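You operate a simulated robot arm through the tools that you are given. There is no shell and no other tool.

The job below is to be done with a simulated two-armed robot. You get a single attempt, and the scene is never put back.

TASK
Bring the chiller water on and set the flow to 50 l/min.
Fine: yellow return valve first, then the blue supply valve; shut the orange bypass.

Only the result counts: the job must be done as asked and must still hold three seconds after the hand-in. Knocking over, shifting, dropping, spilling or breaking anything else fails it.

THE ROBOT
Two 7-joint arms with two-finger parallel grippers on one trunk that stands fixed in place. Base frame: the origin is at the foot of the trunk, x ahead of it, y to its left, z up. Readings come in mm, degrees, newtons and seconds.
The left shoulder is at [70, 156, 1030], the right one opposite. Each reaches about 1231 mm from its shoulder. Payload 3.91 kg a hand.
Tool frame (each hand has its own): the origin (TCP) lies between the finger pads and is the grasp point; the fingertips stand 30 mm ahead of it; z points along the fingers, y is the line along which they close. The gripper opens to 110 mm. The fingers are 20 mm wide and 10 mm thick; the gripper's body (48 by 112 mm) begins 55 mm behind the TCP.
Orientation is told as [roll, pitch, yaw] about the base's x, y, z axes, in that order, counted from this pose: with the fingers straight down and closing along the base's y, the tool's x points along the base's -x, its y along +y and its z along -z.

THE INTERFACE
- The arms move only by the tool send_rows. It takes "left_increments", "right_increments" or both (then of equal length, played together; a hand with none holds still); each is a list of rows, each an object (a shift or turn left out is 0, a gripper value left out holds the last) with "linear": the shift along the base's x, y, z in units of 20 mm (1.0 is 20 mm), a list of three; "rotation": the turn, a rotation vector about the base's x, y, z in units of 6 degrees (1.0 is 6 degrees), a list of three. In form: [{"linear": [tx, ty, tz], "rotation": [wx, wy, wz]}, ...]. A call has 1 to 20 rows; each row shifts and turns the commanded pose from where the row before left it. "left_jaw" and "right_jaw" are, for a hand that has rows, the finger opening in mm, from 0 to 110, set as the call begins (left out, the last holds). A call with a number of a shift or a turn outside -1 to 1 is refused whole. A row lasts 0.2 s, in which the tool goes at most 50 mm and 8.6 degrees; a call with a longer step from one row to the next is refused whole, and so is a gripper value outside its range. A pose out of reach is approached as far as the arm can. The call stops where the force on the tool passes 40 N (or 10 N more than at its start, if that is more) or the arm is blocked; 0.2 s more then pass. The fingers move at their own pace (about 108 mm/s each) and stop on an object; they squeeze with about 43 N. The grip force told is the motor's: it shows also when the fingers shut on nothing. Time passes only in rows, and 0.2 s behind the last, so rows that do not move let the fingers close. The reply holds the time, the measured pose of the TCP, the force on the tool along the base axes, the opening and the grip force, in the units named above and with some noise, with the torque about the TCP (base axes, N m) and any sound that the robot's microphone picked up.
- Cameras (640 x 400 px; columns grow to the right, rows downward): "scene" is now at [131.4, 40, 1269.4]; the picture's right is [0.46, -0.89, 0.00], its down [-0.41, -0.21, -0.89] and it looks along [0.79, 0.40, -0.46] (base axes); focal length 376 px, centre (320, 200). "left" rides on the left gripper at [72, -17, -103] in its tool frame; the picture's right is [0.23, 0.97, 0.00], its down [-0.76, 0.18, -0.62] and it looks along [-0.61, 0.14, 0.78] (tool axes); focal length 222 px, centre (320, 200). "right" rides on the right gripper at [72, 17, -103] in its tool frame; the picture's right is [-0.23, 0.97, 0.00], its down [-0.76, -0.18, -0.62] and it looks along [-0.61, -0.14, 0.78] (tool axes); focal length 222 px, centre (320, 200). There is no depth. A picture from a camera that has moved, and an enlarged one, comes with that camera's place and axes in the base frame and with its lens.
- camera(camera): a new picture of that camera. The clock stands still meanwhile.
- lift_body(by): slides the trunk up (or, below 0, down) by that many mm; the arms and the scene camera ride with it, the base frame stays. It gives what a move gives, with no picture.
- turn_head(pan, tilt): turns the head with the scene camera to pan (to the left, within 86 degrees either way) and tilt (down, from -29 to 69), counted from straight ahead of the robot. It gives what a move gives.
- close_up(camera, box): a new picture of the part [left, top, right, bottom] of that camera's present view, enlarged. The clock stands still meanwhile.
- job_done(): hands the job in; it is judged then, once.

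Nothing tells you positions but the pictures and the camera data. Unless the task says otherwise, let go and move clear before handing in.

The tools are called after "Emit:" as a command line: name --argument value ..., lists and objects as JSON in quotes. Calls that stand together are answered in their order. send_rows: Moves the arms, as the interface text tells. Its arguments: {"type":"object","properties":{"left_increments":{"type":"array","items":{"type":"object","properties":{"linear":{"type":"array","items":{"type":"number"}},"rotation":{"type":"array","items":{"type":"number"}}}}},"left_jaw":{"type":"number"},"right_increments":{"type":"array","items":{"type":"object","properties":{"linear":{"type":"array","items":{"type":"number"}},"rotation":{"type":"array","items":{"type":"number"}}}}},"right_jaw":{"type":"number"}},"required":[]} The other tools are called the same way: lift_body (by) moves the trunk up or down; turn_head (pan, tilt) turns the head that bears the scene camera; camera (camera) takes a picture; close_up (camera, box) takes an enlarged picture of a part of a camera's view; job_done () hands the job in.

At the start:

```text
time_s: 0.0
left_tool_pos: [486.8, 594.0, 1051.6]
left_tool_rot: [0.0, 0.0, -0.1]
left_ft_force: [0.4, 0.8, 0.4]
left_wrist_torque: [0.01, 0.01, 0.01]
left_gripper_width: 109.7
left_grasp_force: 0.1
right_tool_pos: [637.6, 57.9, 1063.9]
right_tool_rot: [-0.1, 0.0, 0.1]
right_ft_force: [-0.5, -0.2, 0.5]
right_wrist_torque: [0.0, 0.0, 0.0]
right_gripper_width: 110.3
right_grasp_force: 0.0
trunk travel left (down, up): [-475.0, 465.0]
head pan, tilt (commanded): [27.1, 27.6]
```

scene: 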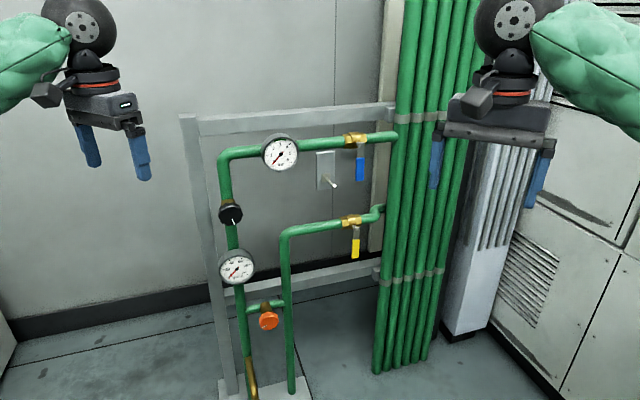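
right: 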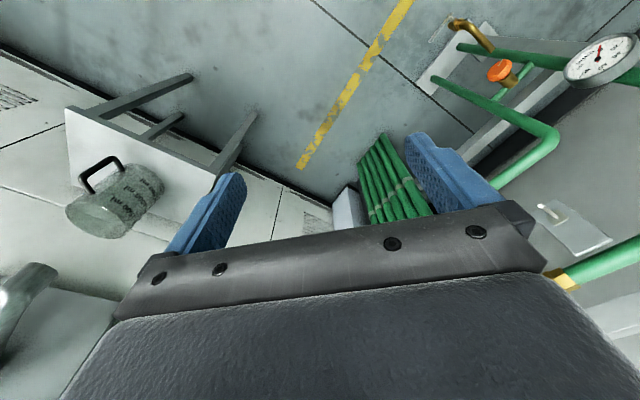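
left: 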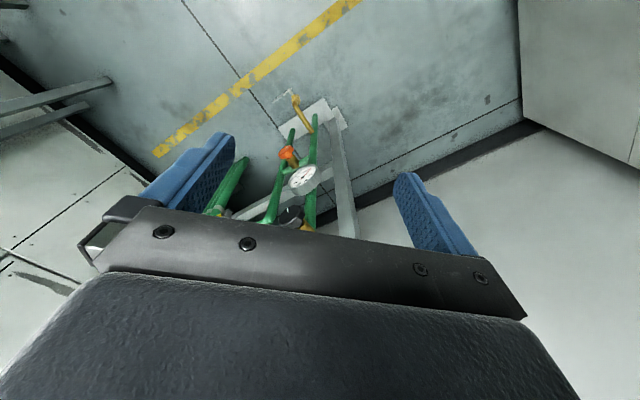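

I see a pipe rig with two gauges, a black knob, an orange bypass knob and two lever valves (blue at the top, yellow below), both levers hanging down. I'll look closer before moving anything.

Emit:
close_up --camera "scene" --box '[200, 110, 400, 235]'

Emit:
close_up --camera "scene" --box '[200, 190, 400, 315]'

Emit:
close_up --camera "scene" --box '[200, 275, 400, 400]'

```text
3.20 times, centred on (300, 172) of scene
camera zoom: at [131.4, 40.0, 1269.4], right [0.46, -0.89, 0.0], down [-0.41, -0.21, -0.89], along [0.79, 0.4, -0.46], focal length 1202 px, centre (384, 288)
```

zoom: 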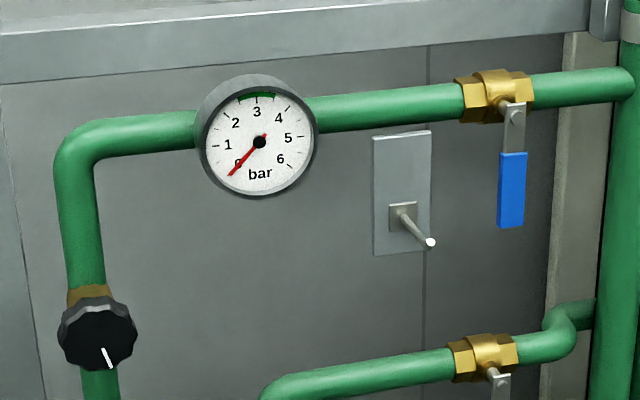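

```text
3.20 times, centred on (300, 252) of scene
camera zoom: at [131.4, 40.0, 1269.4], right [0.46, -0.89, 0.0], down [-0.41, -0.21, -0.89], along [0.79, 0.4, -0.46], focal length 1202 px, centre (384, 32)
```

zoom: 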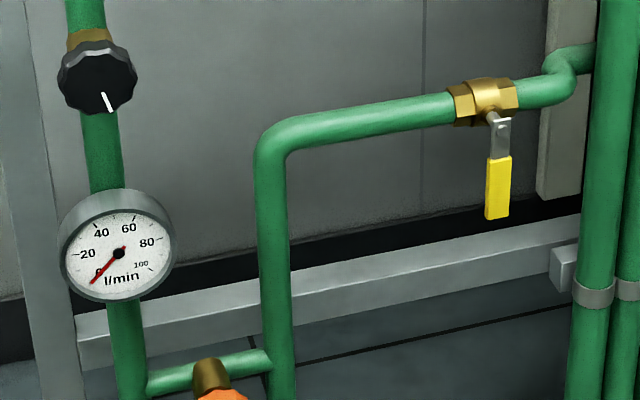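

```text
3.20 times, centred on (300, 338) of scene
camera zoom: at [131.4, 40.0, 1269.4], right [0.46, -0.89, 0.0], down [-0.41, -0.21, -0.89], along [0.79, 0.4, -0.46], focal length 1202 px, centre (384, -240)
```

zoom: 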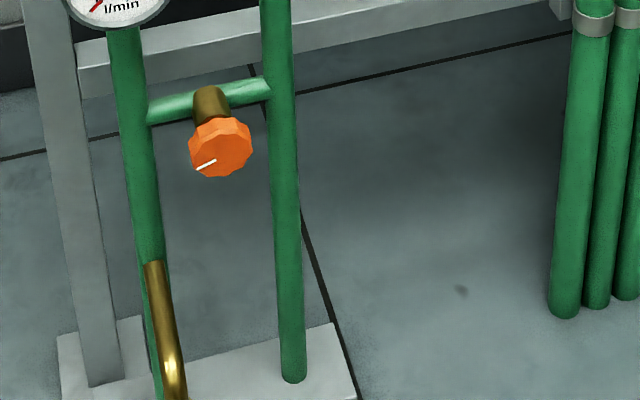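

The rig's face is turned about 43° towards me, roughly 0.9–1 m out. I'll look around and get parallax by moving the trunk slightly, so I can fix the depths.

Emit:
turn_head --pan 60 --tilt 30

Emit:
camera --camera "scene"

Emit:
turn_head --pan 0 --tilt 30

Emit:
camera --camera "scene"

```text
time_s: 1.0
left_tool_pos: [488.1, 595.4, 1051.0]
left_tool_rot: [0.1, 0.0, 0.1]
left_ft_force: [-0.1, -1.2, 1.1]
left_wrist_torque: [0.05, 0.01, -0.02]
left_gripper_width: 110.1
left_grasp_force: 0.0
right_tool_pos: [638.9, 57.3, 1064.0]
right_tool_rot: [0.1, 0.0, 0.0]
right_ft_force: [-0.1, 0.3, 0.0]
right_wrist_torque: [-0.03, -0.01, -0.01]
right_gripper_width: 109.8
right_grasp_force: 0.0
trunk travel left (down, up): [-475.0, 465.0]
head pan, tilt (commanded): [60.0, 30.0]
```

```text
taken
camera scene: at [95.3, 76.6, 1265.5], right [0.87, -0.5, 0.0], down [-0.25, -0.43, -0.87], along [0.43, 0.75, -0.5], focal length 376 px, centre (320, 200)
```

scene: 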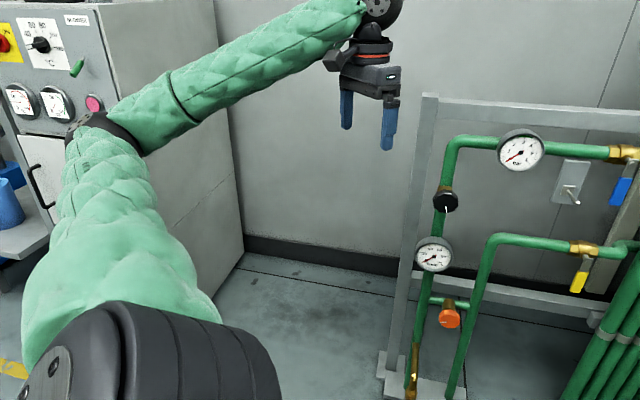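

```text
time_s: 2.3
left_tool_pos: [487.1, 594.4, 1051.3]
left_tool_rot: [0.0, 0.1, 0.1]
left_ft_force: [-1.5, 0.8, 0.5]
left_wrist_torque: [0.03, 0.01, 0.03]
left_gripper_width: 109.8
left_grasp_force: 0.1
right_tool_pos: [637.6, 58.0, 1064.0]
right_tool_rot: [-0.1, 0.0, 0.0]
right_ft_force: [0.1, -0.2, 0.4]
right_wrist_torque: [-0.01, -0.01, -0.03]
right_gripper_width: 110.4
right_grasp_force: 0.0
trunk travel left (down, up): [-475.0, 465.0]
head pan, tilt (commanded): [0.0, 30.0]
```

```text
taken
camera scene: at [140.5, -1.6, 1265.5], right [0.0, -1.0, 0.0], down [-0.5, 0.0, -0.87], along [0.87, 0.0, -0.5], focal length 376 px, centre (320, 200)
```

scene: 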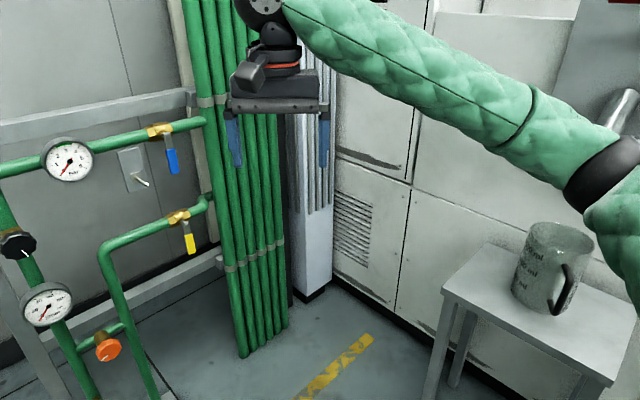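

There is also a control cabinet on my left. I'll check what it is before going further.

Emit:
turn_head --pan 86 --tilt 25

Emit:
camera --camera "scene"

Emit:
turn_head --pan 42 --tilt 30

Emit:
camera --camera "scene"

```text
time_s: 3.9
left_tool_pos: [487.2, 594.7, 1051.8]
left_tool_rot: [-0.1, 0.0, 0.0]
left_ft_force: [-0.4, 0.6, 0.1]
left_wrist_torque: [0.03, -0.01, 0.04]
left_gripper_width: 109.7
left_grasp_force: 0.0
right_tool_pos: [637.5, 57.8, 1063.9]
right_tool_rot: [0.0, 0.0, 0.0]
right_ft_force: [-0.9, -0.7, -1.2]
right_wrist_torque: [-0.02, -0.01, 0.0]
right_gripper_width: 110.0
right_grasp_force: 0.1
trunk travel left (down, up): [-475.0, 465.0]
head pan, tilt (commanded): [85.9, 25.0]
```

```text
taken
camera scene: at [56.6, 90.2, 1273.5], right [1.0, -0.07, 0.0], down [-0.03, -0.42, -0.91], along [0.06, 0.9, -0.42], focal length 376 px, centre (320, 200)
```

scene: 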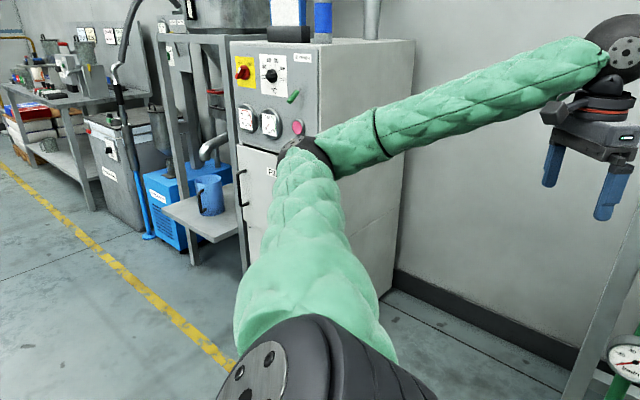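

```text
time_s: 5.0
left_tool_pos: [488.2, 594.5, 1050.5]
left_tool_rot: [0.0, 0.0, 0.0]
left_ft_force: [0.5, 0.7, 0.4]
left_wrist_torque: [-0.01, 0.0, -0.01]
left_gripper_width: 110.3
left_grasp_force: 0.2
right_tool_pos: [638.2, 58.5, 1064.4]
right_tool_rot: [0.0, 0.0, 0.0]
right_ft_force: [-0.4, 0.3, -0.7]
right_wrist_torque: [0.01, 0.0, 0.03]
right_gripper_width: 109.9
right_grasp_force: 0.2
trunk travel left (down, up): [-475.0, 465.0]
head pan, tilt (commanded): [42.0, 30.0]
```

```text
taken
camera scene: at [117.2, 58.9, 1265.5], right [0.67, -0.74, 0.0], down [-0.37, -0.34, -0.87], along [0.64, 0.58, -0.5], focal length 376 px, centre (320, 200)
```

scene: 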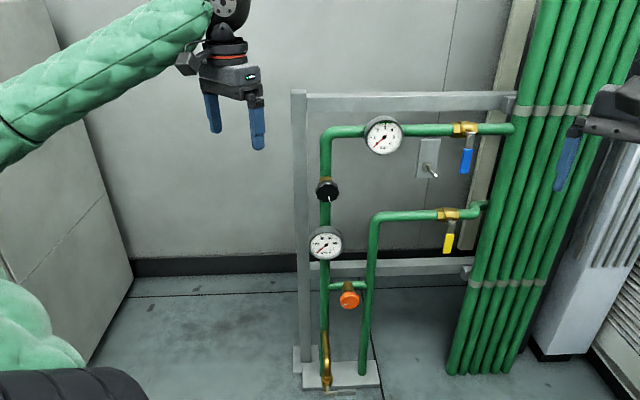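

The rig looks almost square-on at pan 42. I'll take zoomed reference pictures here, then lower the trunk and repeat them to triangulate.

Emit:
close_up --camera "scene" --box '[290, 80, 530, 230]'

Emit:
close_up --camera "scene" --box '[290, 160, 530, 310]'

Emit:
lift_body --by -300

Emit:
camera --camera "scene"

```text
2.67 times, centred on (410, 155) of scene
camera zoom: at [117.2, 58.9, 1265.5], right [0.67, -0.74, 0.0], down [-0.37, -0.34, -0.87], along [0.64, 0.58, -0.5], focal length 1002 px, centre (80, 320)
```

zoom: 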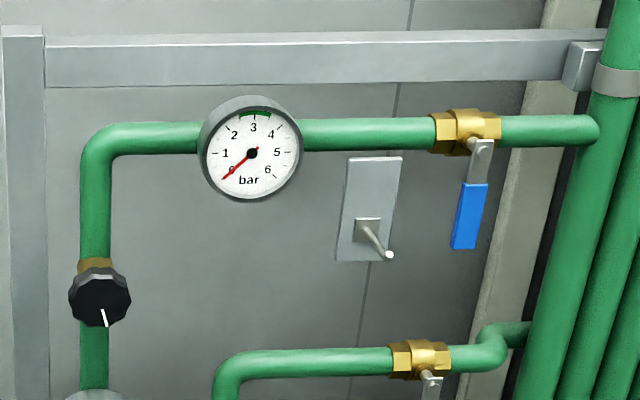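

```text
2.67 times, centred on (410, 235) of scene
camera zoom: at [117.2, 58.9, 1265.5], right [0.67, -0.74, 0.0], down [-0.37, -0.34, -0.87], along [0.64, 0.58, -0.5], focal length 1002 px, centre (80, 107)
```

zoom: 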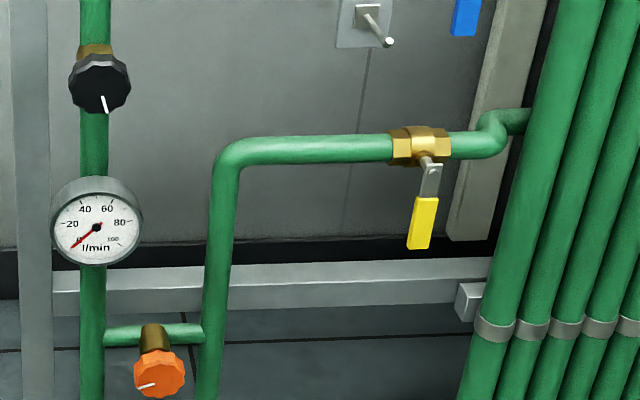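

```text
time_s: 8.0
left_tool_pos: [487.3, 594.2, 751.7]
left_tool_rot: [0.1, 0.1, 0.0]
left_ft_force: [-0.1, -0.8, 0.3]
left_wrist_torque: [-0.01, 0.04, 0.0]
left_gripper_width: 109.9
left_grasp_force: 0.1
right_tool_pos: [637.5, 57.4, 763.5]
right_tool_rot: [0.0, 0.0, -0.1]
right_ft_force: [-0.1, -0.6, -0.1]
right_wrist_torque: [0.01, 0.02, 0.0]
right_gripper_width: 110.0
right_grasp_force: 0.0
trunk travel left (down, up): [-175.0, 765.0]
head pan, tilt (commanded): [42.0, 30.0]
```

```text
taken
camera scene: at [117.0, 58.8, 965.6], right [0.67, -0.74, 0.0], down [-0.37, -0.33, -0.87], along [0.64, 0.58, -0.5], focal length 376 px, centre (320, 200)
```

scene: 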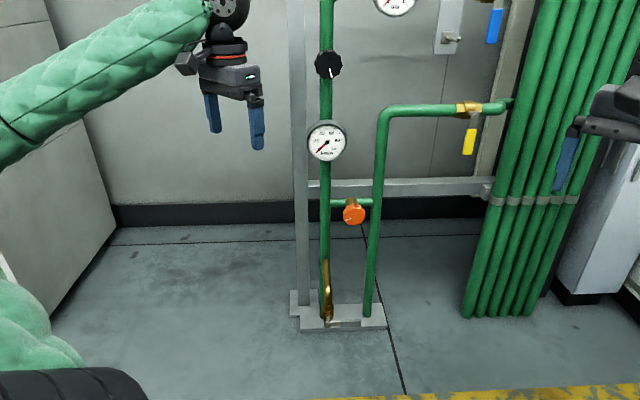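

Now I tilt the head up so the whole rig is in view from this lower height.

Emit:
turn_head --pan 42 --tilt 14

Emit:
camera --camera "scene"

Emit:
close_up --camera "scene" --box '[290, 60, 530, 210]'

Emit:
close_up --camera "scene" --box '[290, 180, 530, 330]'

```text
time_s: 8.8
left_tool_pos: [488.2, 595.1, 751.1]
left_tool_rot: [0.1, -0.1, 0.0]
left_ft_force: [0.3, -0.2, 0.1]
left_wrist_torque: [-0.02, -0.01, 0.01]
left_gripper_width: 110.0
left_grasp_force: 0.0
right_tool_pos: [638.2, 58.6, 764.1]
right_tool_rot: [0.0, 0.0, 0.0]
right_ft_force: [0.0, -0.4, -0.1]
right_wrist_torque: [0.01, -0.02, -0.01]
right_gripper_width: 109.9
right_grasp_force: 0.0
trunk travel left (down, up): [-175.0, 765.0]
head pan, tilt (commanded): [42.0, 14.0]
```

```text
taken
camera scene: at [119.3, 60.8, 991.3], right [0.67, -0.74, 0.0], down [-0.18, -0.16, -0.97], along [0.72, 0.65, -0.24], focal length 376 px, centre (320, 200)
```

scene: 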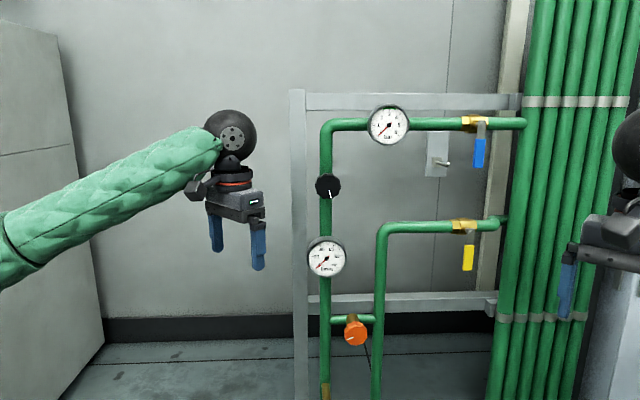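

```text
2.67 times, centred on (410, 135) of scene
camera zoom: at [119.3, 60.8, 991.3], right [0.67, -0.74, 0.0], down [-0.18, -0.16, -0.97], along [0.72, 0.65, -0.24], focal length 1002 px, centre (80, 373)
```

zoom: 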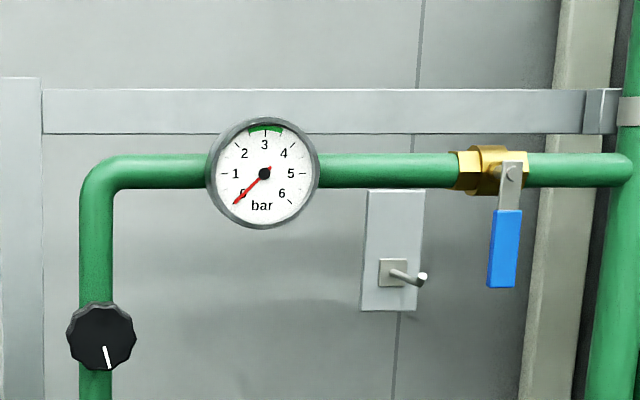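

```text
2.67 times, centred on (410, 255) of scene
camera zoom: at [119.3, 60.8, 991.3], right [0.67, -0.74, 0.0], down [-0.18, -0.16, -0.97], along [0.72, 0.65, -0.24], focal length 1002 px, centre (80, 53)
```

zoom: 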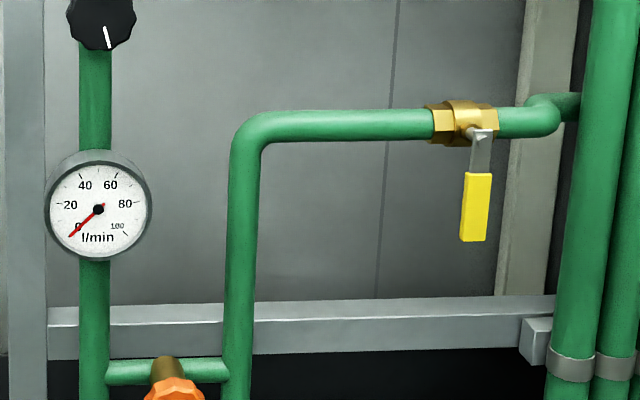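

Triangulated, the rig face is yawed 45°. The yellow stem is near (980,361,710), the blue stem near (994,362,952), the black knob near (728,586,819) and the orange knob near (769,533,463). Before moving the left arm I'll check how clear the right arm is from the table and mug.

Emit:
turn_head --pan -20 --tilt 25

Emit:
camera --camera "scene"

Emit:
camera --camera "right"

Emit:
camera --camera "left"

```text
time_s: 10.1
left_tool_pos: [487.4, 594.0, 750.6]
left_tool_rot: [0.0, 0.0, 0.0]
left_ft_force: [0.4, 0.4, 0.1]
left_wrist_torque: [-0.05, 0.06, 0.01]
left_gripper_width: 109.9
left_grasp_force: 0.1
right_tool_pos: [637.4, 59.5, 762.8]
right_tool_rot: [0.0, 0.0, 0.0]
right_ft_force: [-0.6, -0.3, -0.7]
right_wrist_torque: [0.01, -0.02, -0.04]
right_gripper_width: 109.9
right_grasp_force: 0.1
trunk travel left (down, up): [-175.0, 765.0]
head pan, tilt (commanded): [-20.0, 25.0]
```

```text
taken
camera scene: at [136.6, -33.2, 973.5], right [-0.34, -0.94, 0.0], down [-0.4, 0.14, -0.91], along [0.85, -0.31, -0.42], focal length 376 px, centre (320, 200)
```

scene: 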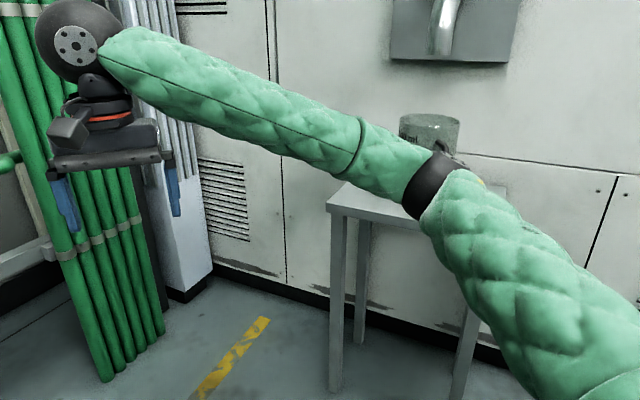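

```text
taken
camera right: at [565.3, 75.3, 867.4], right [0.23, 0.97, 0.0], down [0.76, -0.18, 0.62], along [0.61, -0.14, -0.78], focal length 222 px, centre (320, 200)
```

right: 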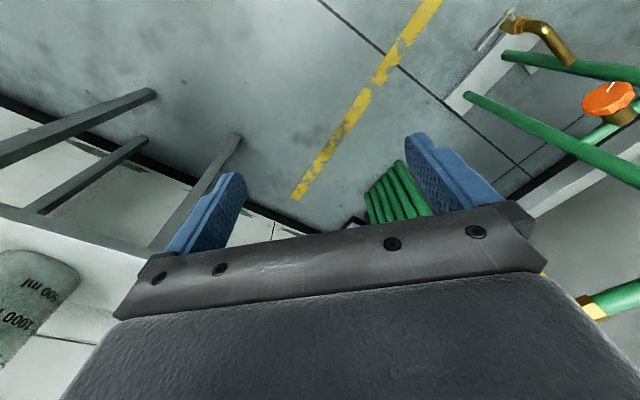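

```text
taken
camera left: at [414.8, 578.6, 853.8], right [-0.23, 0.97, 0.0], down [0.76, 0.18, 0.62], along [0.61, 0.14, -0.78], focal length 222 px, centre (320, 200)
```

left: 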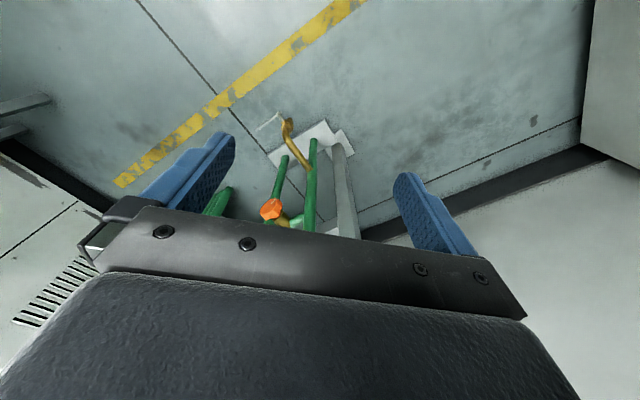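

The right hand hangs where the left wrist will have to work. I'll lift it and draw it away to the right, staying clear of the table and mug.

Emit:
send_rows --right_increments '[{"linear": [-0.2, 0, 1]}, {"linear": [-0.2, 0, 1]}, {"linear": [-0.3, -0.5, 1]}, {"linear": [-0.3, -0.8, 1]}, {"linear": [-0.3, -1, 1]}, {"linear": [-0.3, -1, 1]}, {"linear": [-0.3, -1, 1]}, {"linear": [-0.3, -1, 0.5]}, {"linear": [-0.3, -1, 0.5]}, {"linear": [-0.3, -1, 0]}, {"linear": [-0.3, -1, 0]}]'

Emit:
camera --camera "scene"

```text
time_s: 12.5
left_tool_pos: [487.8, 594.2, 751.8]
left_tool_rot: [-0.1, 0.1, 0.0]
left_ft_force: [0.3, 0.4, 0.2]
left_wrist_torque: [0.02, 0.01, -0.02]
left_gripper_width: 110.0
left_grasp_force: 0.2
right_tool_pos: [575.5, -107.9, 923.2]
right_tool_rot: [-0.1, 0.0, 0.1]
right_ft_force: [-0.5, 0.2, 0.5]
right_wrist_torque: [-0.01, -0.02, -0.03]
right_gripper_width: 109.7
right_grasp_force: 0.1
trunk travel left (down, up): [-175.0, 765.0]
head pan, tilt (commanded): [-20.0, 25.0]
```

```text
taken
camera scene: at [136.5, -33.3, 973.5], right [-0.34, -0.94, 0.0], down [-0.4, 0.14, -0.91], along [0.85, -0.31, -0.42], focal length 376 px, centre (320, 200)
```

scene: 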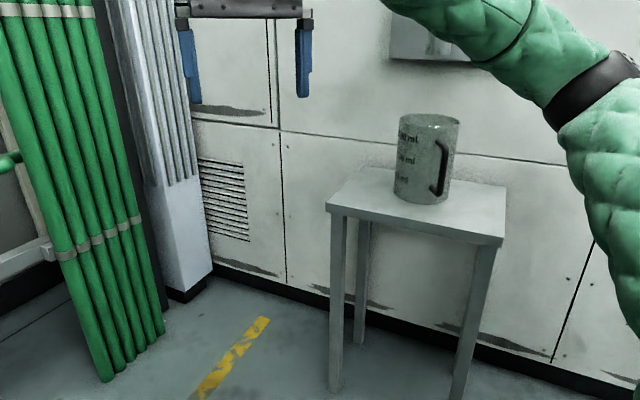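

The right arm is clear of the table and mug. I'll shift it slightly further right, then turn the left hand to face the rig (fingers along [0.707, 0.707, 0]) while keeping it well back from the rig.

Emit:
send_rows --right_increments '[{"linear": [-0.5, -1, 0.3]}, {"linear": [-0.5, -1, 0.3]}, {"linear": [-0.5, -1, 0.3]}, {"linear": [-0.5, -1, 0.3]}]'

Emit:
turn_head --pan 42 --tilt 14

Emit:
send_rows --left_increments '[{"linear": [-0.5, -0.5, 0], "rotation": [0, -1, 0]}, {"linear": [-0.5, -0.5, 0], "rotation": [0, -1, 0]}, {"linear": [-0.5, -0.5, 0], "rotation": [0, -1, 0]}, {"linear": [0, -0.5, 0], "rotation": [0, -1, 0]}, {"linear": [0, -0.5, 0], "rotation": [0, -1, 0]}, {"linear": [0, -0.5, 0], "rotation": [0, -1, 0]}, {"linear": [0, -0.5, 0], "rotation": [0, -1, 0]}, {"linear": [0, -0.5, 0], "rotation": [0, -1, 0]}]' --left_jaw 0

Emit:
camera --camera "scene"

```text
time_s: 13.5
left_tool_pos: [486.7, 595.6, 750.9]
left_tool_rot: [0.0, 0.0, 0.2]
left_ft_force: [0.1, 0.8, -0.2]
left_wrist_torque: [-0.01, 0.03, 0.01]
left_gripper_width: 110.1
left_grasp_force: 0.0
right_tool_pos: [536.1, -187.5, 947.7]
right_tool_rot: [0.0, 0.0, 0.1]
right_ft_force: [-0.2, 0.2, 0.1]
right_wrist_torque: [-0.03, -0.01, 0.0]
right_gripper_width: 109.9
right_grasp_force: 0.1
trunk travel left (down, up): [-175.0, 765.0]
head pan, tilt (commanded): [-20.0, 25.0]
```

```text
time_s: 14.8
left_tool_pos: [486.8, 594.6, 751.9]
left_tool_rot: [0.0, 0.0, 0.0]
left_ft_force: [0.4, -0.3, 0.5]
left_wrist_torque: [-0.01, 0.0, -0.01]
left_gripper_width: 110.0
left_grasp_force: 0.1
right_tool_pos: [535.6, -188.3, 948.2]
right_tool_rot: [0.0, -0.1, 0.0]
right_ft_force: [0.6, -0.1, 0.3]
right_wrist_torque: [0.03, -0.02, -0.04]
right_gripper_width: 110.2
right_grasp_force: 0.0
trunk travel left (down, up): [-175.0, 765.0]
head pan, tilt (commanded): [42.0, 14.0]
```

```text
time_s: 16.6
left_tool_pos: [457.1, 513.9, 752.7]
left_tool_rot: [0.0, -48.2, 0.0]
left_ft_force: [-0.2, 0.0, 0.4]
left_wrist_torque: [-0.01, 0.02, 0.01]
left_gripper_width: 0.0
left_grasp_force: 37.8
right_tool_pos: [537.0, -187.9, 947.9]
right_tool_rot: [0.0, 0.1, 0.0]
right_ft_force: [0.4, 0.3, 0.1]
right_wrist_torque: [0.02, 0.0, 0.01]
right_gripper_width: 109.8
right_grasp_force: 0.0
trunk travel left (down, up): [-175.0, 765.0]
head pan, tilt (commanded): [42.0, 14.0]
```

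```text
taken
camera scene: at [119.2, 60.7, 991.4], right [0.67, -0.74, 0.0], down [-0.18, -0.16, -0.97], along [0.72, 0.65, -0.24], focal length 376 px, centre (320, 200)
```

scene: 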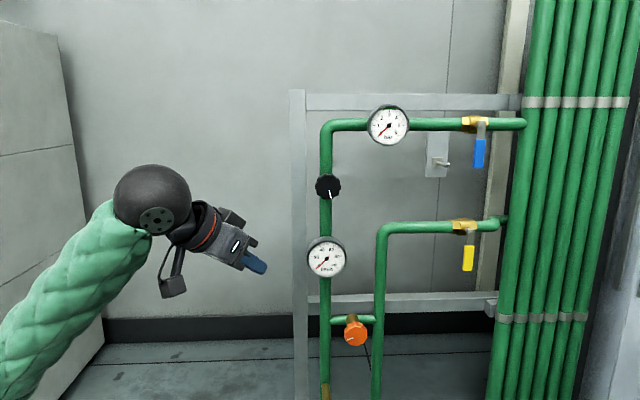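

The hand pitches up cleanly. I'll carry on to a 90° pitch plus 45° yaw while moving towards a standoff in front of the yellow valve.

Emit:
send_rows --left_increments '[{"linear": [0.5, -0.5, 0], "rotation": [0, -1, 0]}, {"linear": [0.5, -0.5, 0], "rotation": [0, -1, 0]}, {"linear": [0.5, -0.5, 0], "rotation": [0, -1, 0]}, {"linear": [0.5, -0.5, 0], "rotation": [0, -1, 0]}, {"linear": [0.5, -0.5, 0], "rotation": [0, -1, 0]}, {"linear": [0.5, -0.5, 0], "rotation": [0, -1, 0]}, {"linear": [0.5, -0.5, 0], "rotation": [0, -1, 0]}, {"linear": [0.5, -0.5, 0], "rotation": [0, 0, 1]}, {"linear": [0.5, -0.5, 0], "rotation": [0, 0, 1]}, {"linear": [0.5, -0.5, 0], "rotation": [0, 0, 1]}, {"linear": [0.5, -0.5, 0], "rotation": [0, 0, 1]}, {"linear": [0.5, -0.5, 0], "rotation": [0, 0, 1]}, {"linear": [0.5, -0.5, 0], "rotation": [0, 0, 1]}, {"linear": [0.5, -0.5, 0], "rotation": [0, 0, 1]}, {"linear": [0.5, -0.5, 0], "rotation": [0, 0, 0.5]}]'

Emit:
camera --camera "scene"

Emit:
camera --camera "left"

```text
time_s: 19.8
left_tool_pos: [660.1, 412.5, 769.1]
left_tool_rot: [65.1, -90.0, -20.1]
left_ft_force: [-0.8, 0.5, 0.9]
left_wrist_torque: [0.01, -0.02, -0.01]
left_gripper_width: 0.0
left_grasp_force: 37.6
left hand out of reach, approached as far as the arm can: row 1, 2, 3, 4, 5, 6, 8, 9
right_tool_pos: [535.5, -187.1, 947.2]
right_tool_rot: [0.1, 0.0, 0.1]
right_ft_force: [-0.6, 1.0, 0.7]
right_wrist_torque: [0.04, -0.01, -0.04]
right_gripper_width: 110.0
right_grasp_force: 0.0
trunk travel left (down, up): [-175.0, 765.0]
head pan, tilt (commanded): [42.0, 14.0]
```

```text
taken
camera scene: at [119.3, 60.6, 991.3], right [0.67, -0.74, 0.0], down [-0.18, -0.16, -0.97], along [0.72, 0.65, -0.24], focal length 376 px, centre (320, 200)
```

scene: 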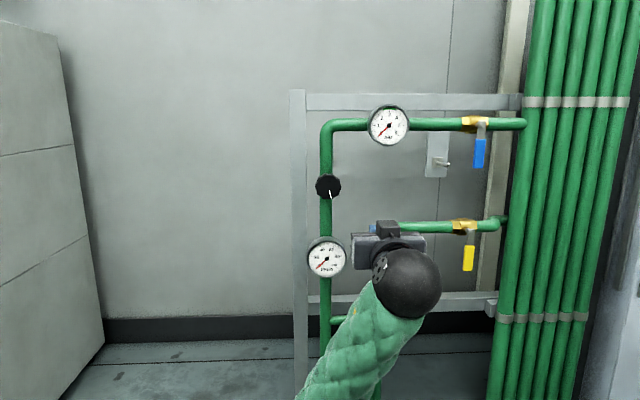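

```text
taken
camera left: at [598.8, 328.5, 696.2], right [-0.69, 0.69, -0.23], down [-0.57, -0.32, 0.76], along [0.45, 0.65, 0.61], focal length 222 px, centre (320, 200)
```

left: 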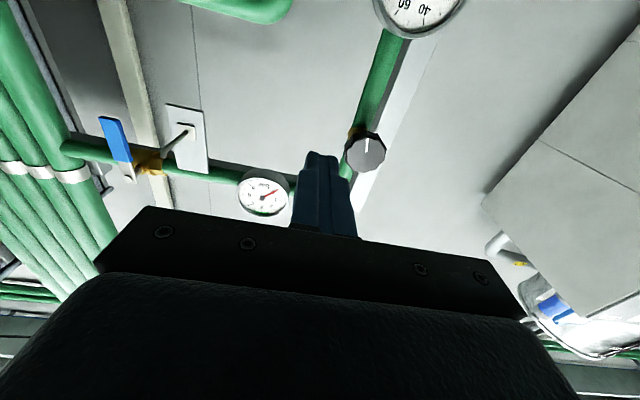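

The hand now faces the rig. The measured position differs a little from what I commanded, so I'll let it settle and read it again.

Emit:
send_rows --left_increments '[{"linear": [0, 0, 0]}, {"linear": [0, 0, 0]}, {"linear": [0, 0, 0]}]'

```text
time_s: 20.6
left_tool_pos: [660.5, 412.1, 769.0]
left_tool_rot: [58.4, -90.0, -13.5]
left_ft_force: [-0.1, -0.6, -0.3]
left_wrist_torque: [0.02, -0.01, -0.01]
left_gripper_width: 0.0
left_grasp_force: 38.0
right_tool_pos: [536.6, -188.8, 947.9]
right_tool_rot: [0.0, 0.0, 0.1]
right_ft_force: [-0.2, -1.1, 0.1]
right_wrist_torque: [0.02, 0.0, -0.04]
right_gripper_width: 110.2
right_grasp_force: 0.1
trunk travel left (down, up): [-175.0, 765.0]
head pan, tilt (commanded): [42.0, 14.0]
```

The command rebases to the reached pose, which is fine. Next I move to about 150 mm in front of and to the left of the yellow lever.

Emit:
send_rows --left_increments '[{"linear": [0.97, -0.64, -0.72]}, {"linear": [0.97, -0.64, -0.72]}, {"linear": [0.97, -0.64, -0.72]}, {"linear": [0.97, -0.64, -0.72]}, {"linear": [0.97, -0.64, -0.72]}, {"linear": [0.97, -0.64, -0.72]}, {"linear": [0.97, -0.64, -0.72]}, {"linear": [0.97, -0.64, -0.72]}, {"linear": [0.97, -0.64, -0.72]}]'

Emit:
camera --camera "scene"

Emit:
camera --camera "left"

```text
time_s: 22.6
left_tool_pos: [834.7, 298.0, 639.9]
left_tool_rot: [106.9, -89.9, -61.9]
left_ft_force: [-0.7, 1.4, 0.9]
left_wrist_torque: [0.0, 0.01, -0.01]
left_gripper_width: 0.0
left_grasp_force: 37.6
right_tool_pos: [535.7, -188.0, 947.7]
right_tool_rot: [-0.1, 0.0, 0.1]
right_ft_force: [0.4, 0.6, 0.4]
right_wrist_torque: [0.02, 0.03, 0.02]
right_gripper_width: 110.0
right_grasp_force: 0.1
trunk travel left (down, up): [-175.0, 765.0]
head pan, tilt (commanded): [42.0, 14.0]
```

```text
taken
camera scene: at [119.4, 60.5, 991.3], right [0.67, -0.74, 0.0], down [-0.18, -0.16, -0.97], along [0.72, 0.65, -0.24], focal length 376 px, centre (320, 200)
```

scene: 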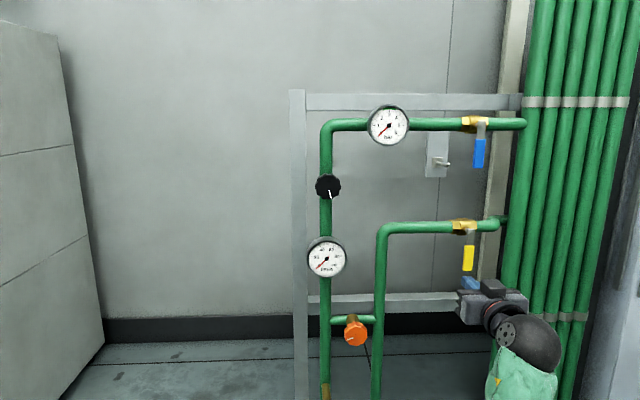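

```text
taken
camera left: at [773.8, 213.8, 567.3], right [-0.69, 0.69, -0.23], down [-0.57, -0.32, 0.76], along [0.45, 0.65, 0.61], focal length 222 px, centre (320, 200)
```

left: 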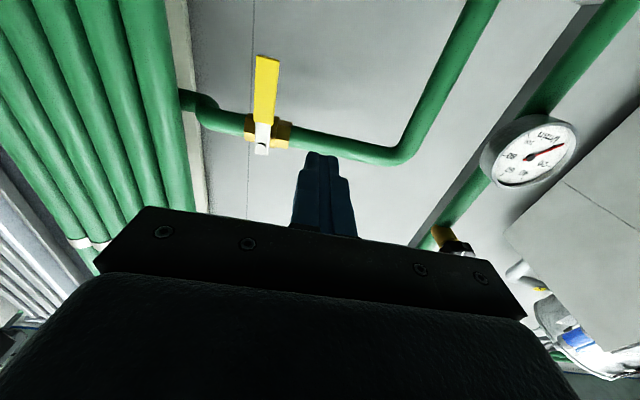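

Wrist and scene views agree: the yellow stem is at u≈437, z≈707 and its lever tip at z≈605, about 945 mm deep along the approach direction. I'll advance beside the lever, keeping a gap to its left.

Emit:
send_rows --left_increments '[{"linear": [0.9, 0.9, 0]}, {"linear": [0.9, 0.9, 0]}, {"linear": [0.9, 0.9, 0]}, {"linear": [0.9, 0.9, 0]}, {"linear": [0.8, 0.8, -0.2]}]'

Emit:
camera --camera "left"

Emit:
close_up --camera "scene" --box '[400, 180, 560, 280]'

```text
time_s: 23.8
left_tool_pos: [921.5, 385.3, 636.1]
left_tool_rot: [156.7, -90.0, -111.6]
left_ft_force: [-0.9, 0.4, 0.8]
left_wrist_torque: [-0.02, -0.04, -0.02]
left_gripper_width: 0.0
left_grasp_force: 37.3
right_tool_pos: [536.3, -188.4, 946.8]
right_tool_rot: [0.0, -0.1, 0.1]
right_ft_force: [0.9, 0.3, -0.1]
right_wrist_torque: [0.01, -0.01, -0.01]
right_gripper_width: 109.7
right_grasp_force: 0.0
trunk travel left (down, up): [-175.0, 765.0]
head pan, tilt (commanded): [42.0, 14.0]
```

```text
taken
camera left: at [860.9, 300.3, 562.6], right [-0.69, 0.69, -0.23], down [-0.57, -0.32, 0.76], along [0.45, 0.65, 0.61], focal length 222 px, centre (320, 200)
```

left: 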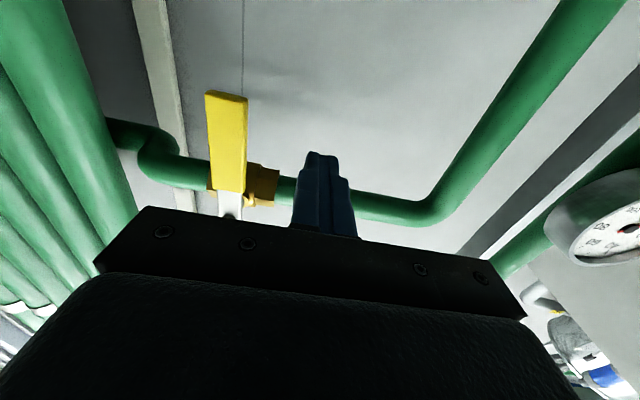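

```text
4.00 times, centred on (480, 230) of scene
camera zoom: at [119.3, 60.3, 991.3], right [0.67, -0.74, 0.0], down [-0.18, -0.16, -0.97], along [0.72, 0.65, -0.24], focal length 1503 px, centre (-320, 80)
```

zoom: 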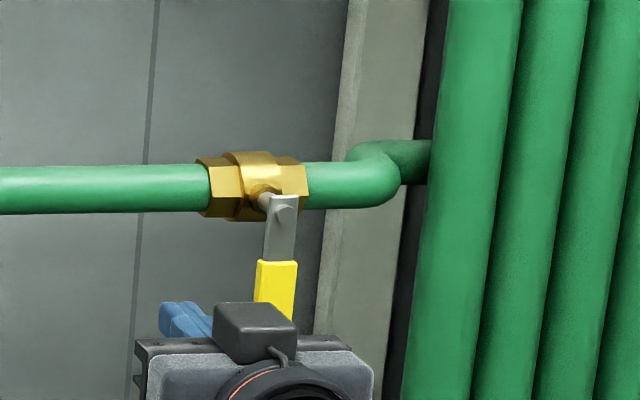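

The lever grip's near face is at about w=945 and the pipe front at about w=985. I'll go 10 mm deeper and start nudging the yellow lever to the right, which is counter-clockwise, the usual opening direction.

Emit:
send_rows --left_increments '[{"linear": [0.35, 0.35, 0]}, {"linear": [0.53, -0.53, -0.1]}, {"linear": [0.53, -0.53, -0.1]}, {"linear": [0.46, -0.46, 0]}, {"linear": [0.354, -0.354, 0]}, {"linear": [0.354, -0.354, 0]}]'

Emit:
camera --camera "left"

Emit:
close_up --camera "scene" --box '[400, 180, 560, 280]'

```text
time_s: 25.2
left_tool_pos: [975.4, 349.1, 631.8]
left_tool_rot: [-164.5, -89.9, -150.3]
left_ft_force: [-1.0, 1.3, 0.0]
left_wrist_torque: [0.04, -0.02, 0.0]
left_gripper_width: 0.0
left_grasp_force: 38.1
right_tool_pos: [535.0, -188.9, 947.6]
right_tool_rot: [0.0, 0.0, 0.1]
right_ft_force: [-0.3, -0.2, 0.7]
right_wrist_torque: [0.01, 0.03, -0.01]
right_gripper_width: 110.1
right_grasp_force: 0.1
trunk travel left (down, up): [-175.0, 765.0]
head pan, tilt (commanded): [42.0, 14.0]
```

```text
taken
camera left: at [913.3, 263.9, 558.1], right [-0.69, 0.69, -0.23], down [-0.57, -0.32, 0.76], along [0.45, 0.65, 0.61], focal length 222 px, centre (320, 200)
```

left: 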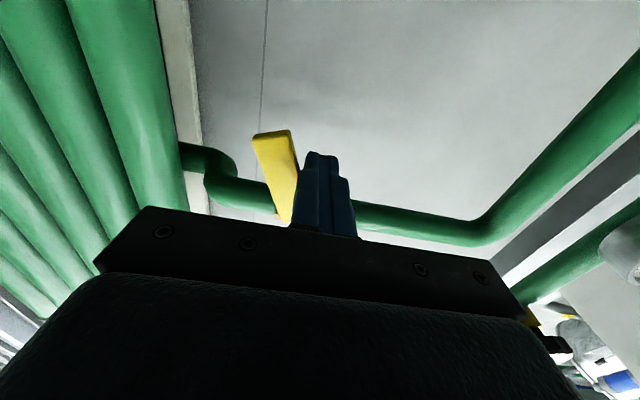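

```text
4.00 times, centred on (480, 230) of scene
camera zoom: at [119.4, 60.4, 991.4], right [0.67, -0.74, 0.0], down [-0.18, -0.16, -0.97], along [0.72, 0.65, -0.24], focal length 1503 px, centre (-320, 80)
```

zoom: 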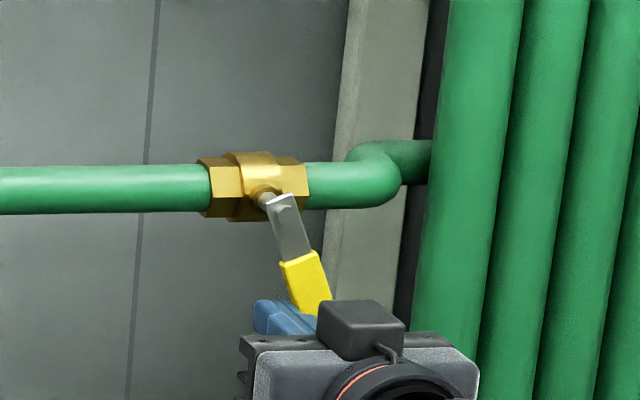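

The lever swings right with hardly any resistance. I'll continue the arc until the lever lies along the pipe.

Emit:
send_rows --left_increments '[{"linear": [0.491, -0.491, 0.11]}, {"linear": [0.428, -0.428, 0.22]}, {"linear": [0.484, -0.484, 0.425]}, {"linear": [0.368, -0.368, 0.505]}, {"linear": [0.332, -0.332, 0.705]}, {"linear": [0.18, -0.18, 0.5]}]'

Emit:
close_up --camera "scene" --box '[400, 180, 560, 280]'

Emit:
camera --camera "left"

```text
time_s: 26.6
left_tool_pos: [1021.3, 302.0, 680.3]
left_tool_rot: [23.2, -89.9, 21.8]
left_ft_force: [-3.1, 1.7, -10.1]
left_wrist_torque: [-0.1, 0.05, 0.0]
left_gripper_width: 0.0
left_grasp_force: 37.5
right_tool_pos: [535.4, -188.4, 946.8]
right_tool_rot: [0.0, 0.1, 0.0]
right_ft_force: [-0.4, -0.8, -0.4]
right_wrist_torque: [-0.03, 0.03, 0.0]
right_gripper_width: 110.1
right_grasp_force: 0.0
trunk travel left (down, up): [-175.0, 765.0]
head pan, tilt (commanded): [42.0, 14.0]
```

```text
4.00 times, centred on (480, 230) of scene
camera zoom: at [120.0, 60.6, 991.0], right [0.67, -0.74, 0.0], down [-0.18, -0.16, -0.97], along [0.72, 0.65, -0.24], focal length 1503 px, centre (-320, 80)
```

zoom: 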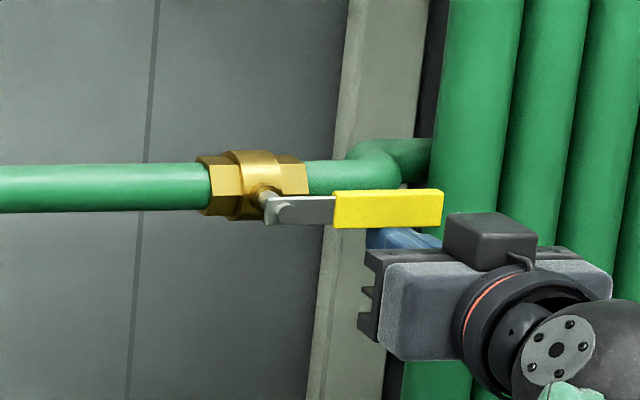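

```text
taken
camera left: at [959.3, 217.8, 606.0], right [-0.69, 0.69, -0.23], down [-0.56, -0.31, 0.76], along [0.45, 0.65, 0.61], focal length 222 px, centre (320, 200)
```

left: 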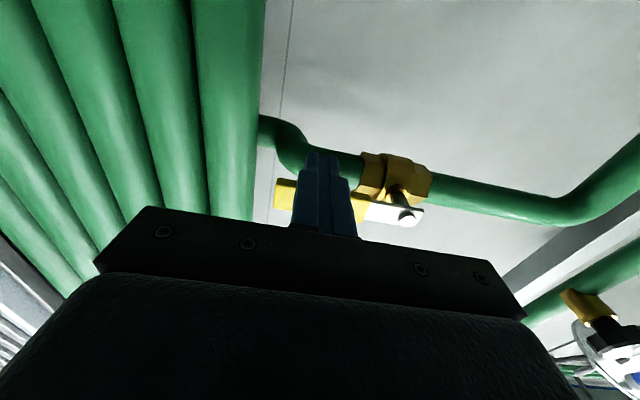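

The yellow lever now lies along the pipe and the force is rising, which suggests a stop. I'll push up a few millimetres more to confirm it's fully open, then back off downward.

Emit:
send_rows --left_increments '[{"linear": [0, 0, 0.15]}, {"linear": [0, 0, 0.15]}]'

Emit:
send_rows --left_increments '[{"linear": [0, 0, -0.6]}, {"linear": [0, 0, -0.7]}]'

Emit:
close_up --camera "scene" --box '[400, 180, 560, 280]'

Emit:
close_up --camera "scene" --box '[290, 90, 450, 190]'

Emit:
close_up --camera "scene" --box '[290, 170, 450, 370]'

```text
time_s: 27.4
left_tool_pos: [1020.8, 302.0, 680.1]
left_tool_rot: [23.1, -89.3, 22.0]
left_ft_force: [-3.0, -1.1, -15.2]
left_wrist_torque: [-0.16, 0.07, -0.04]
left_gripper_width: 0.0
left_grasp_force: 38.1
right_tool_pos: [537.2, -188.2, 947.7]
right_tool_rot: [0.1, 0.1, 0.0]
right_ft_force: [1.5, -0.2, 0.4]
right_wrist_torque: [-0.01, 0.04, 0.01]
right_gripper_width: 109.8
right_grasp_force: 0.1
trunk travel left (down, up): [-175.0, 765.0]
head pan, tilt (commanded): [42.0, 14.0]
stopped in row 2 (left hand): the force on the tool passed its limit at 41 N (the readings are from after the stop); the commanded pose is now the measured one
```

```text
time_s: 28.0
left_tool_pos: [1021.6, 301.1, 659.2]
left_tool_rot: [27.5, -89.7, 17.6]
left_ft_force: [0.0, 0.1, -0.4]
left_wrist_torque: [0.01, 0.01, -0.01]
left_gripper_width: 0.0
left_grasp_force: 37.4
right_tool_pos: [535.8, -188.3, 947.8]
right_tool_rot: [-0.1, 0.0, -0.1]
right_ft_force: [0.1, 0.6, 0.1]
right_wrist_torque: [-0.02, 0.01, -0.02]
right_gripper_width: 110.0
right_grasp_force: 0.1
trunk travel left (down, up): [-175.0, 765.0]
head pan, tilt (commanded): [42.0, 14.0]
```

```text
4.00 times, centred on (480, 230) of scene
camera zoom: at [119.4, 60.3, 991.5], right [0.67, -0.74, 0.0], down [-0.18, -0.16, -0.97], along [0.72, 0.65, -0.24], focal length 1503 px, centre (-320, 80)
```

zoom: 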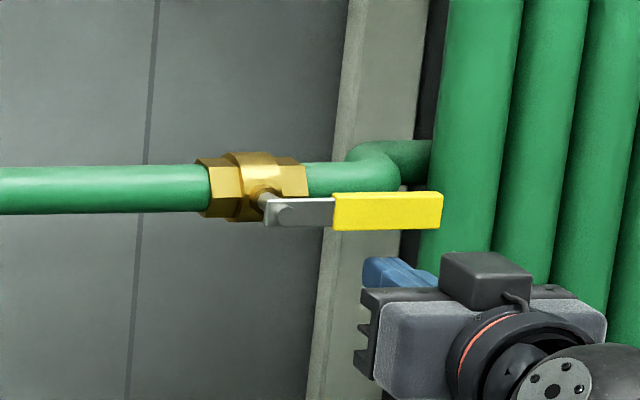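

```text
4.00 times, centred on (370, 140) of scene
camera zoom: at [119.4, 60.3, 991.5], right [0.67, -0.74, 0.0], down [-0.18, -0.16, -0.97], along [0.72, 0.65, -0.24], focal length 1503 px, centre (120, 440)
```

zoom: 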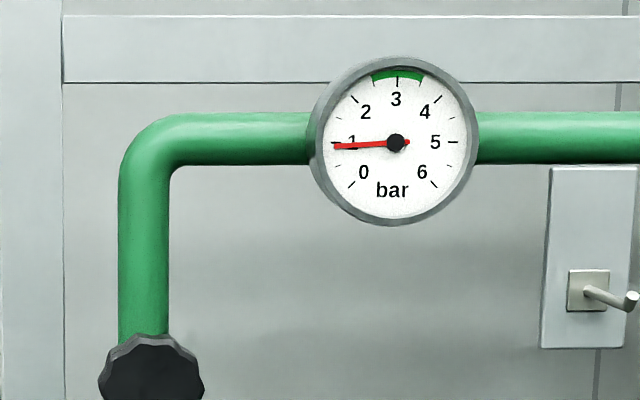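

```text
2.00 times, centred on (370, 270) of scene
camera zoom: at [119.4, 60.3, 991.5], right [0.67, -0.74, 0.0], down [-0.18, -0.16, -0.97], along [0.72, 0.65, -0.24], focal length 751 px, centre (220, 60)
```

zoom: 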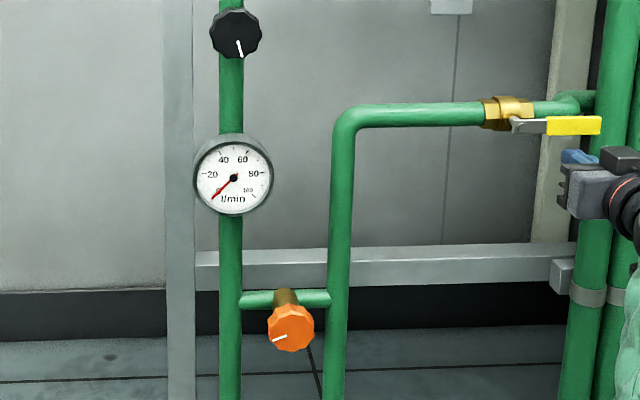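

Yellow is open against its stop and the pressure gauge came up to 1 bar. I'll retreat straight back, then rise to a standoff in front of the blue lever, keeping clear of the toggle on the wall plate.

Emit:
send_rows --left_increments '[{"linear": [-0.96, -0.96, -0.1]}, {"linear": [-0.96, -0.96, 0]}, {"linear": [-0.96, -0.96, 0]}, {"linear": [-0.96, -0.96, 0]}, {"linear": [-0.96, -0.96, 0]}, {"linear": [-0.336, 0.336, 1]}, {"linear": [-0.336, 0.336, 1]}, {"linear": [-0.336, 0.336, 1]}, {"linear": [-0.336, 0.336, 1]}, {"linear": [-0.336, 0.336, 1]}, {"linear": [-0.336, 0.336, 1]}, {"linear": [-0.336, 0.336, 1]}, {"linear": [-0.336, 0.336, 1]}, {"linear": [-0.336, 0.336, 1]}, {"linear": [-0.336, 0.336, 1]}, {"linear": [-0.336, 0.336, 1]}]'

Emit:
camera --camera "left"

Emit:
camera --camera "scene"

```text
time_s: 31.4
left_tool_pos: [848.8, 294.7, 879.8]
left_tool_rot: [128.0, -88.6, -81.7]
left_ft_force: [-0.2, 1.5, 0.1]
left_wrist_torque: [0.01, -0.03, -0.03]
left_gripper_width: 0.0
left_grasp_force: 37.8
right_tool_pos: [535.2, -187.2, 947.5]
right_tool_rot: [-0.1, 0.1, 0.0]
right_ft_force: [0.4, -0.3, -0.5]
right_wrist_torque: [0.02, 0.05, 0.0]
right_gripper_width: 110.2
right_grasp_force: 0.0
trunk travel left (down, up): [-175.0, 765.0]
head pan, tilt (commanded): [42.0, 14.0]
```

```text
taken
camera left: at [789.3, 210.0, 804.5], right [-0.71, 0.68, -0.21], down [-0.56, -0.35, 0.76], along [0.44, 0.65, 0.62], focal length 222 px, centre (320, 200)
```

left: 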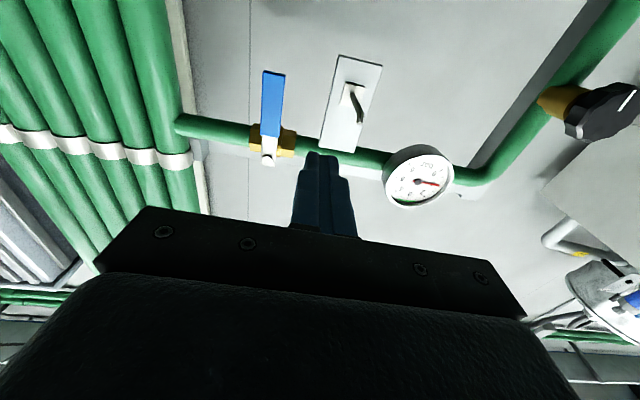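

```text
taken
camera scene: at [119.3, 60.2, 991.3], right [0.67, -0.74, 0.0], down [-0.18, -0.16, -0.97], along [0.72, 0.65, -0.24], focal length 376 px, centre (320, 200)
```

scene: 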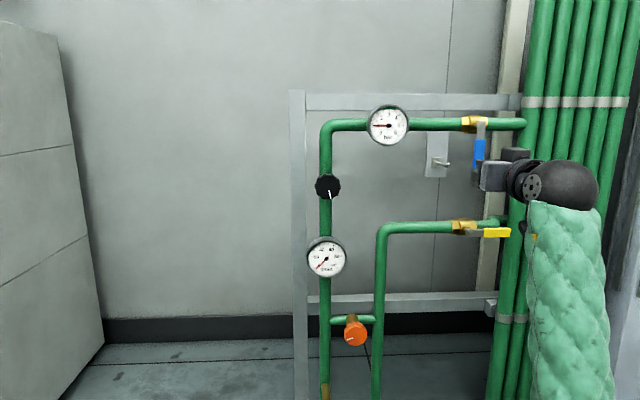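

The blue stem is at u≈438.5, z≈952 and w≈946, and the toggle tip is about 85 mm to its left and sticks out to w≈904. I'll straighten the tool by about a degree and slide in between the toggle and the lever.

Emit:
send_rows --left_increments '[{"linear": [0.47, -0.47, 0.1], "rotation": [-0.22, -0.05, -0.23]}, {"linear": [0.88, 0.88, 0]}, {"linear": [0.88, 0.88, 0]}]'

Emit:
camera --camera "left"

```text
time_s: 32.2
left_tool_pos: [895.2, 304.9, 876.8]
left_tool_rot: [-42.6, -88.4, 86.0]
left_ft_force: [0.4, -0.3, 0.6]
left_wrist_torque: [0.01, -0.01, -0.03]
left_gripper_width: 0.0
left_grasp_force: 37.8
right_tool_pos: [536.1, -188.4, 947.4]
right_tool_rot: [0.0, 0.0, -0.1]
right_ft_force: [-0.2, 0.4, 0.8]
right_wrist_torque: [0.0, 0.01, 0.01]
right_gripper_width: 110.0
right_grasp_force: 0.0
trunk travel left (down, up): [-175.0, 765.0]
head pan, tilt (commanded): [42.0, 14.0]
```

```text
taken
camera left: at [832.1, 220.3, 805.6], right [-0.67, 0.7, -0.25], down [-0.57, -0.28, 0.77], along [0.47, 0.66, 0.59], focal length 222 px, centre (320, 200)
```

left: 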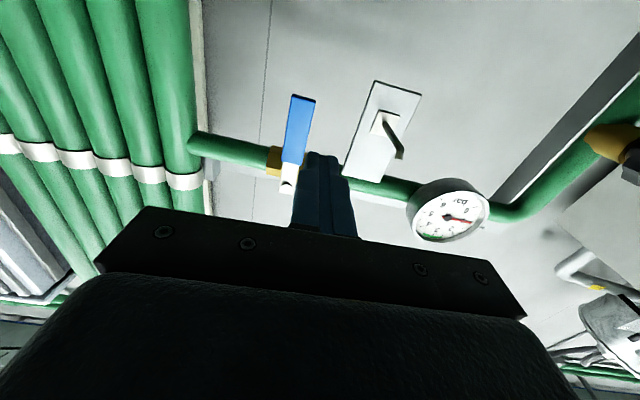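

The earlier offset was only tracking lag, so my tilt correction overshot. I'll undo it and let the arm settle before going in.

Emit:
send_rows --left_increments '[{"linear": [0, 0, 0.1], "rotation": [0.22, 0.05, 0.23]}, {"linear": [0, 0, 0]}, {"linear": [0, 0, 0]}]'

Emit:
camera --camera "left"

```text
time_s: 33.0
left_tool_pos: [895.5, 305.0, 879.4]
left_tool_rot: [26.3, -89.7, 18.7]
left_ft_force: [0.3, 0.0, 0.1]
left_wrist_torque: [0.02, -0.03, -0.01]
left_gripper_width: 0.0
left_grasp_force: 37.9
right_tool_pos: [535.9, -188.1, 947.3]
right_tool_rot: [0.0, 0.0, -0.1]
right_ft_force: [0.4, 0.4, 0.5]
right_wrist_torque: [-0.04, 0.02, -0.01]
right_gripper_width: 110.1
right_grasp_force: 0.1
trunk travel left (down, up): [-175.0, 765.0]
head pan, tilt (commanded): [42.0, 14.0]
```

```text
taken
camera left: at [833.5, 221.0, 806.8], right [-0.69, 0.69, -0.22], down [-0.56, -0.31, 0.77], along [0.46, 0.65, 0.6], focal length 222 px, centre (320, 200)
```

left: 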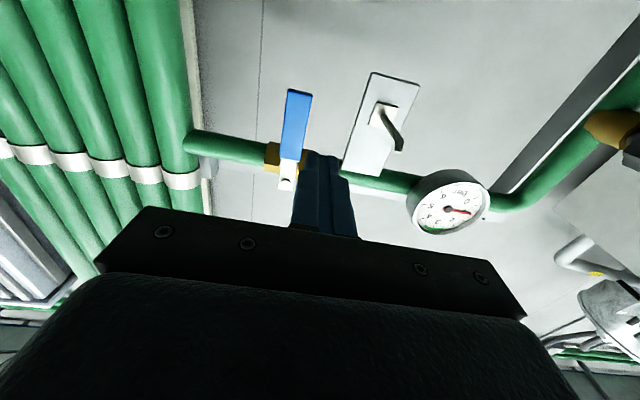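

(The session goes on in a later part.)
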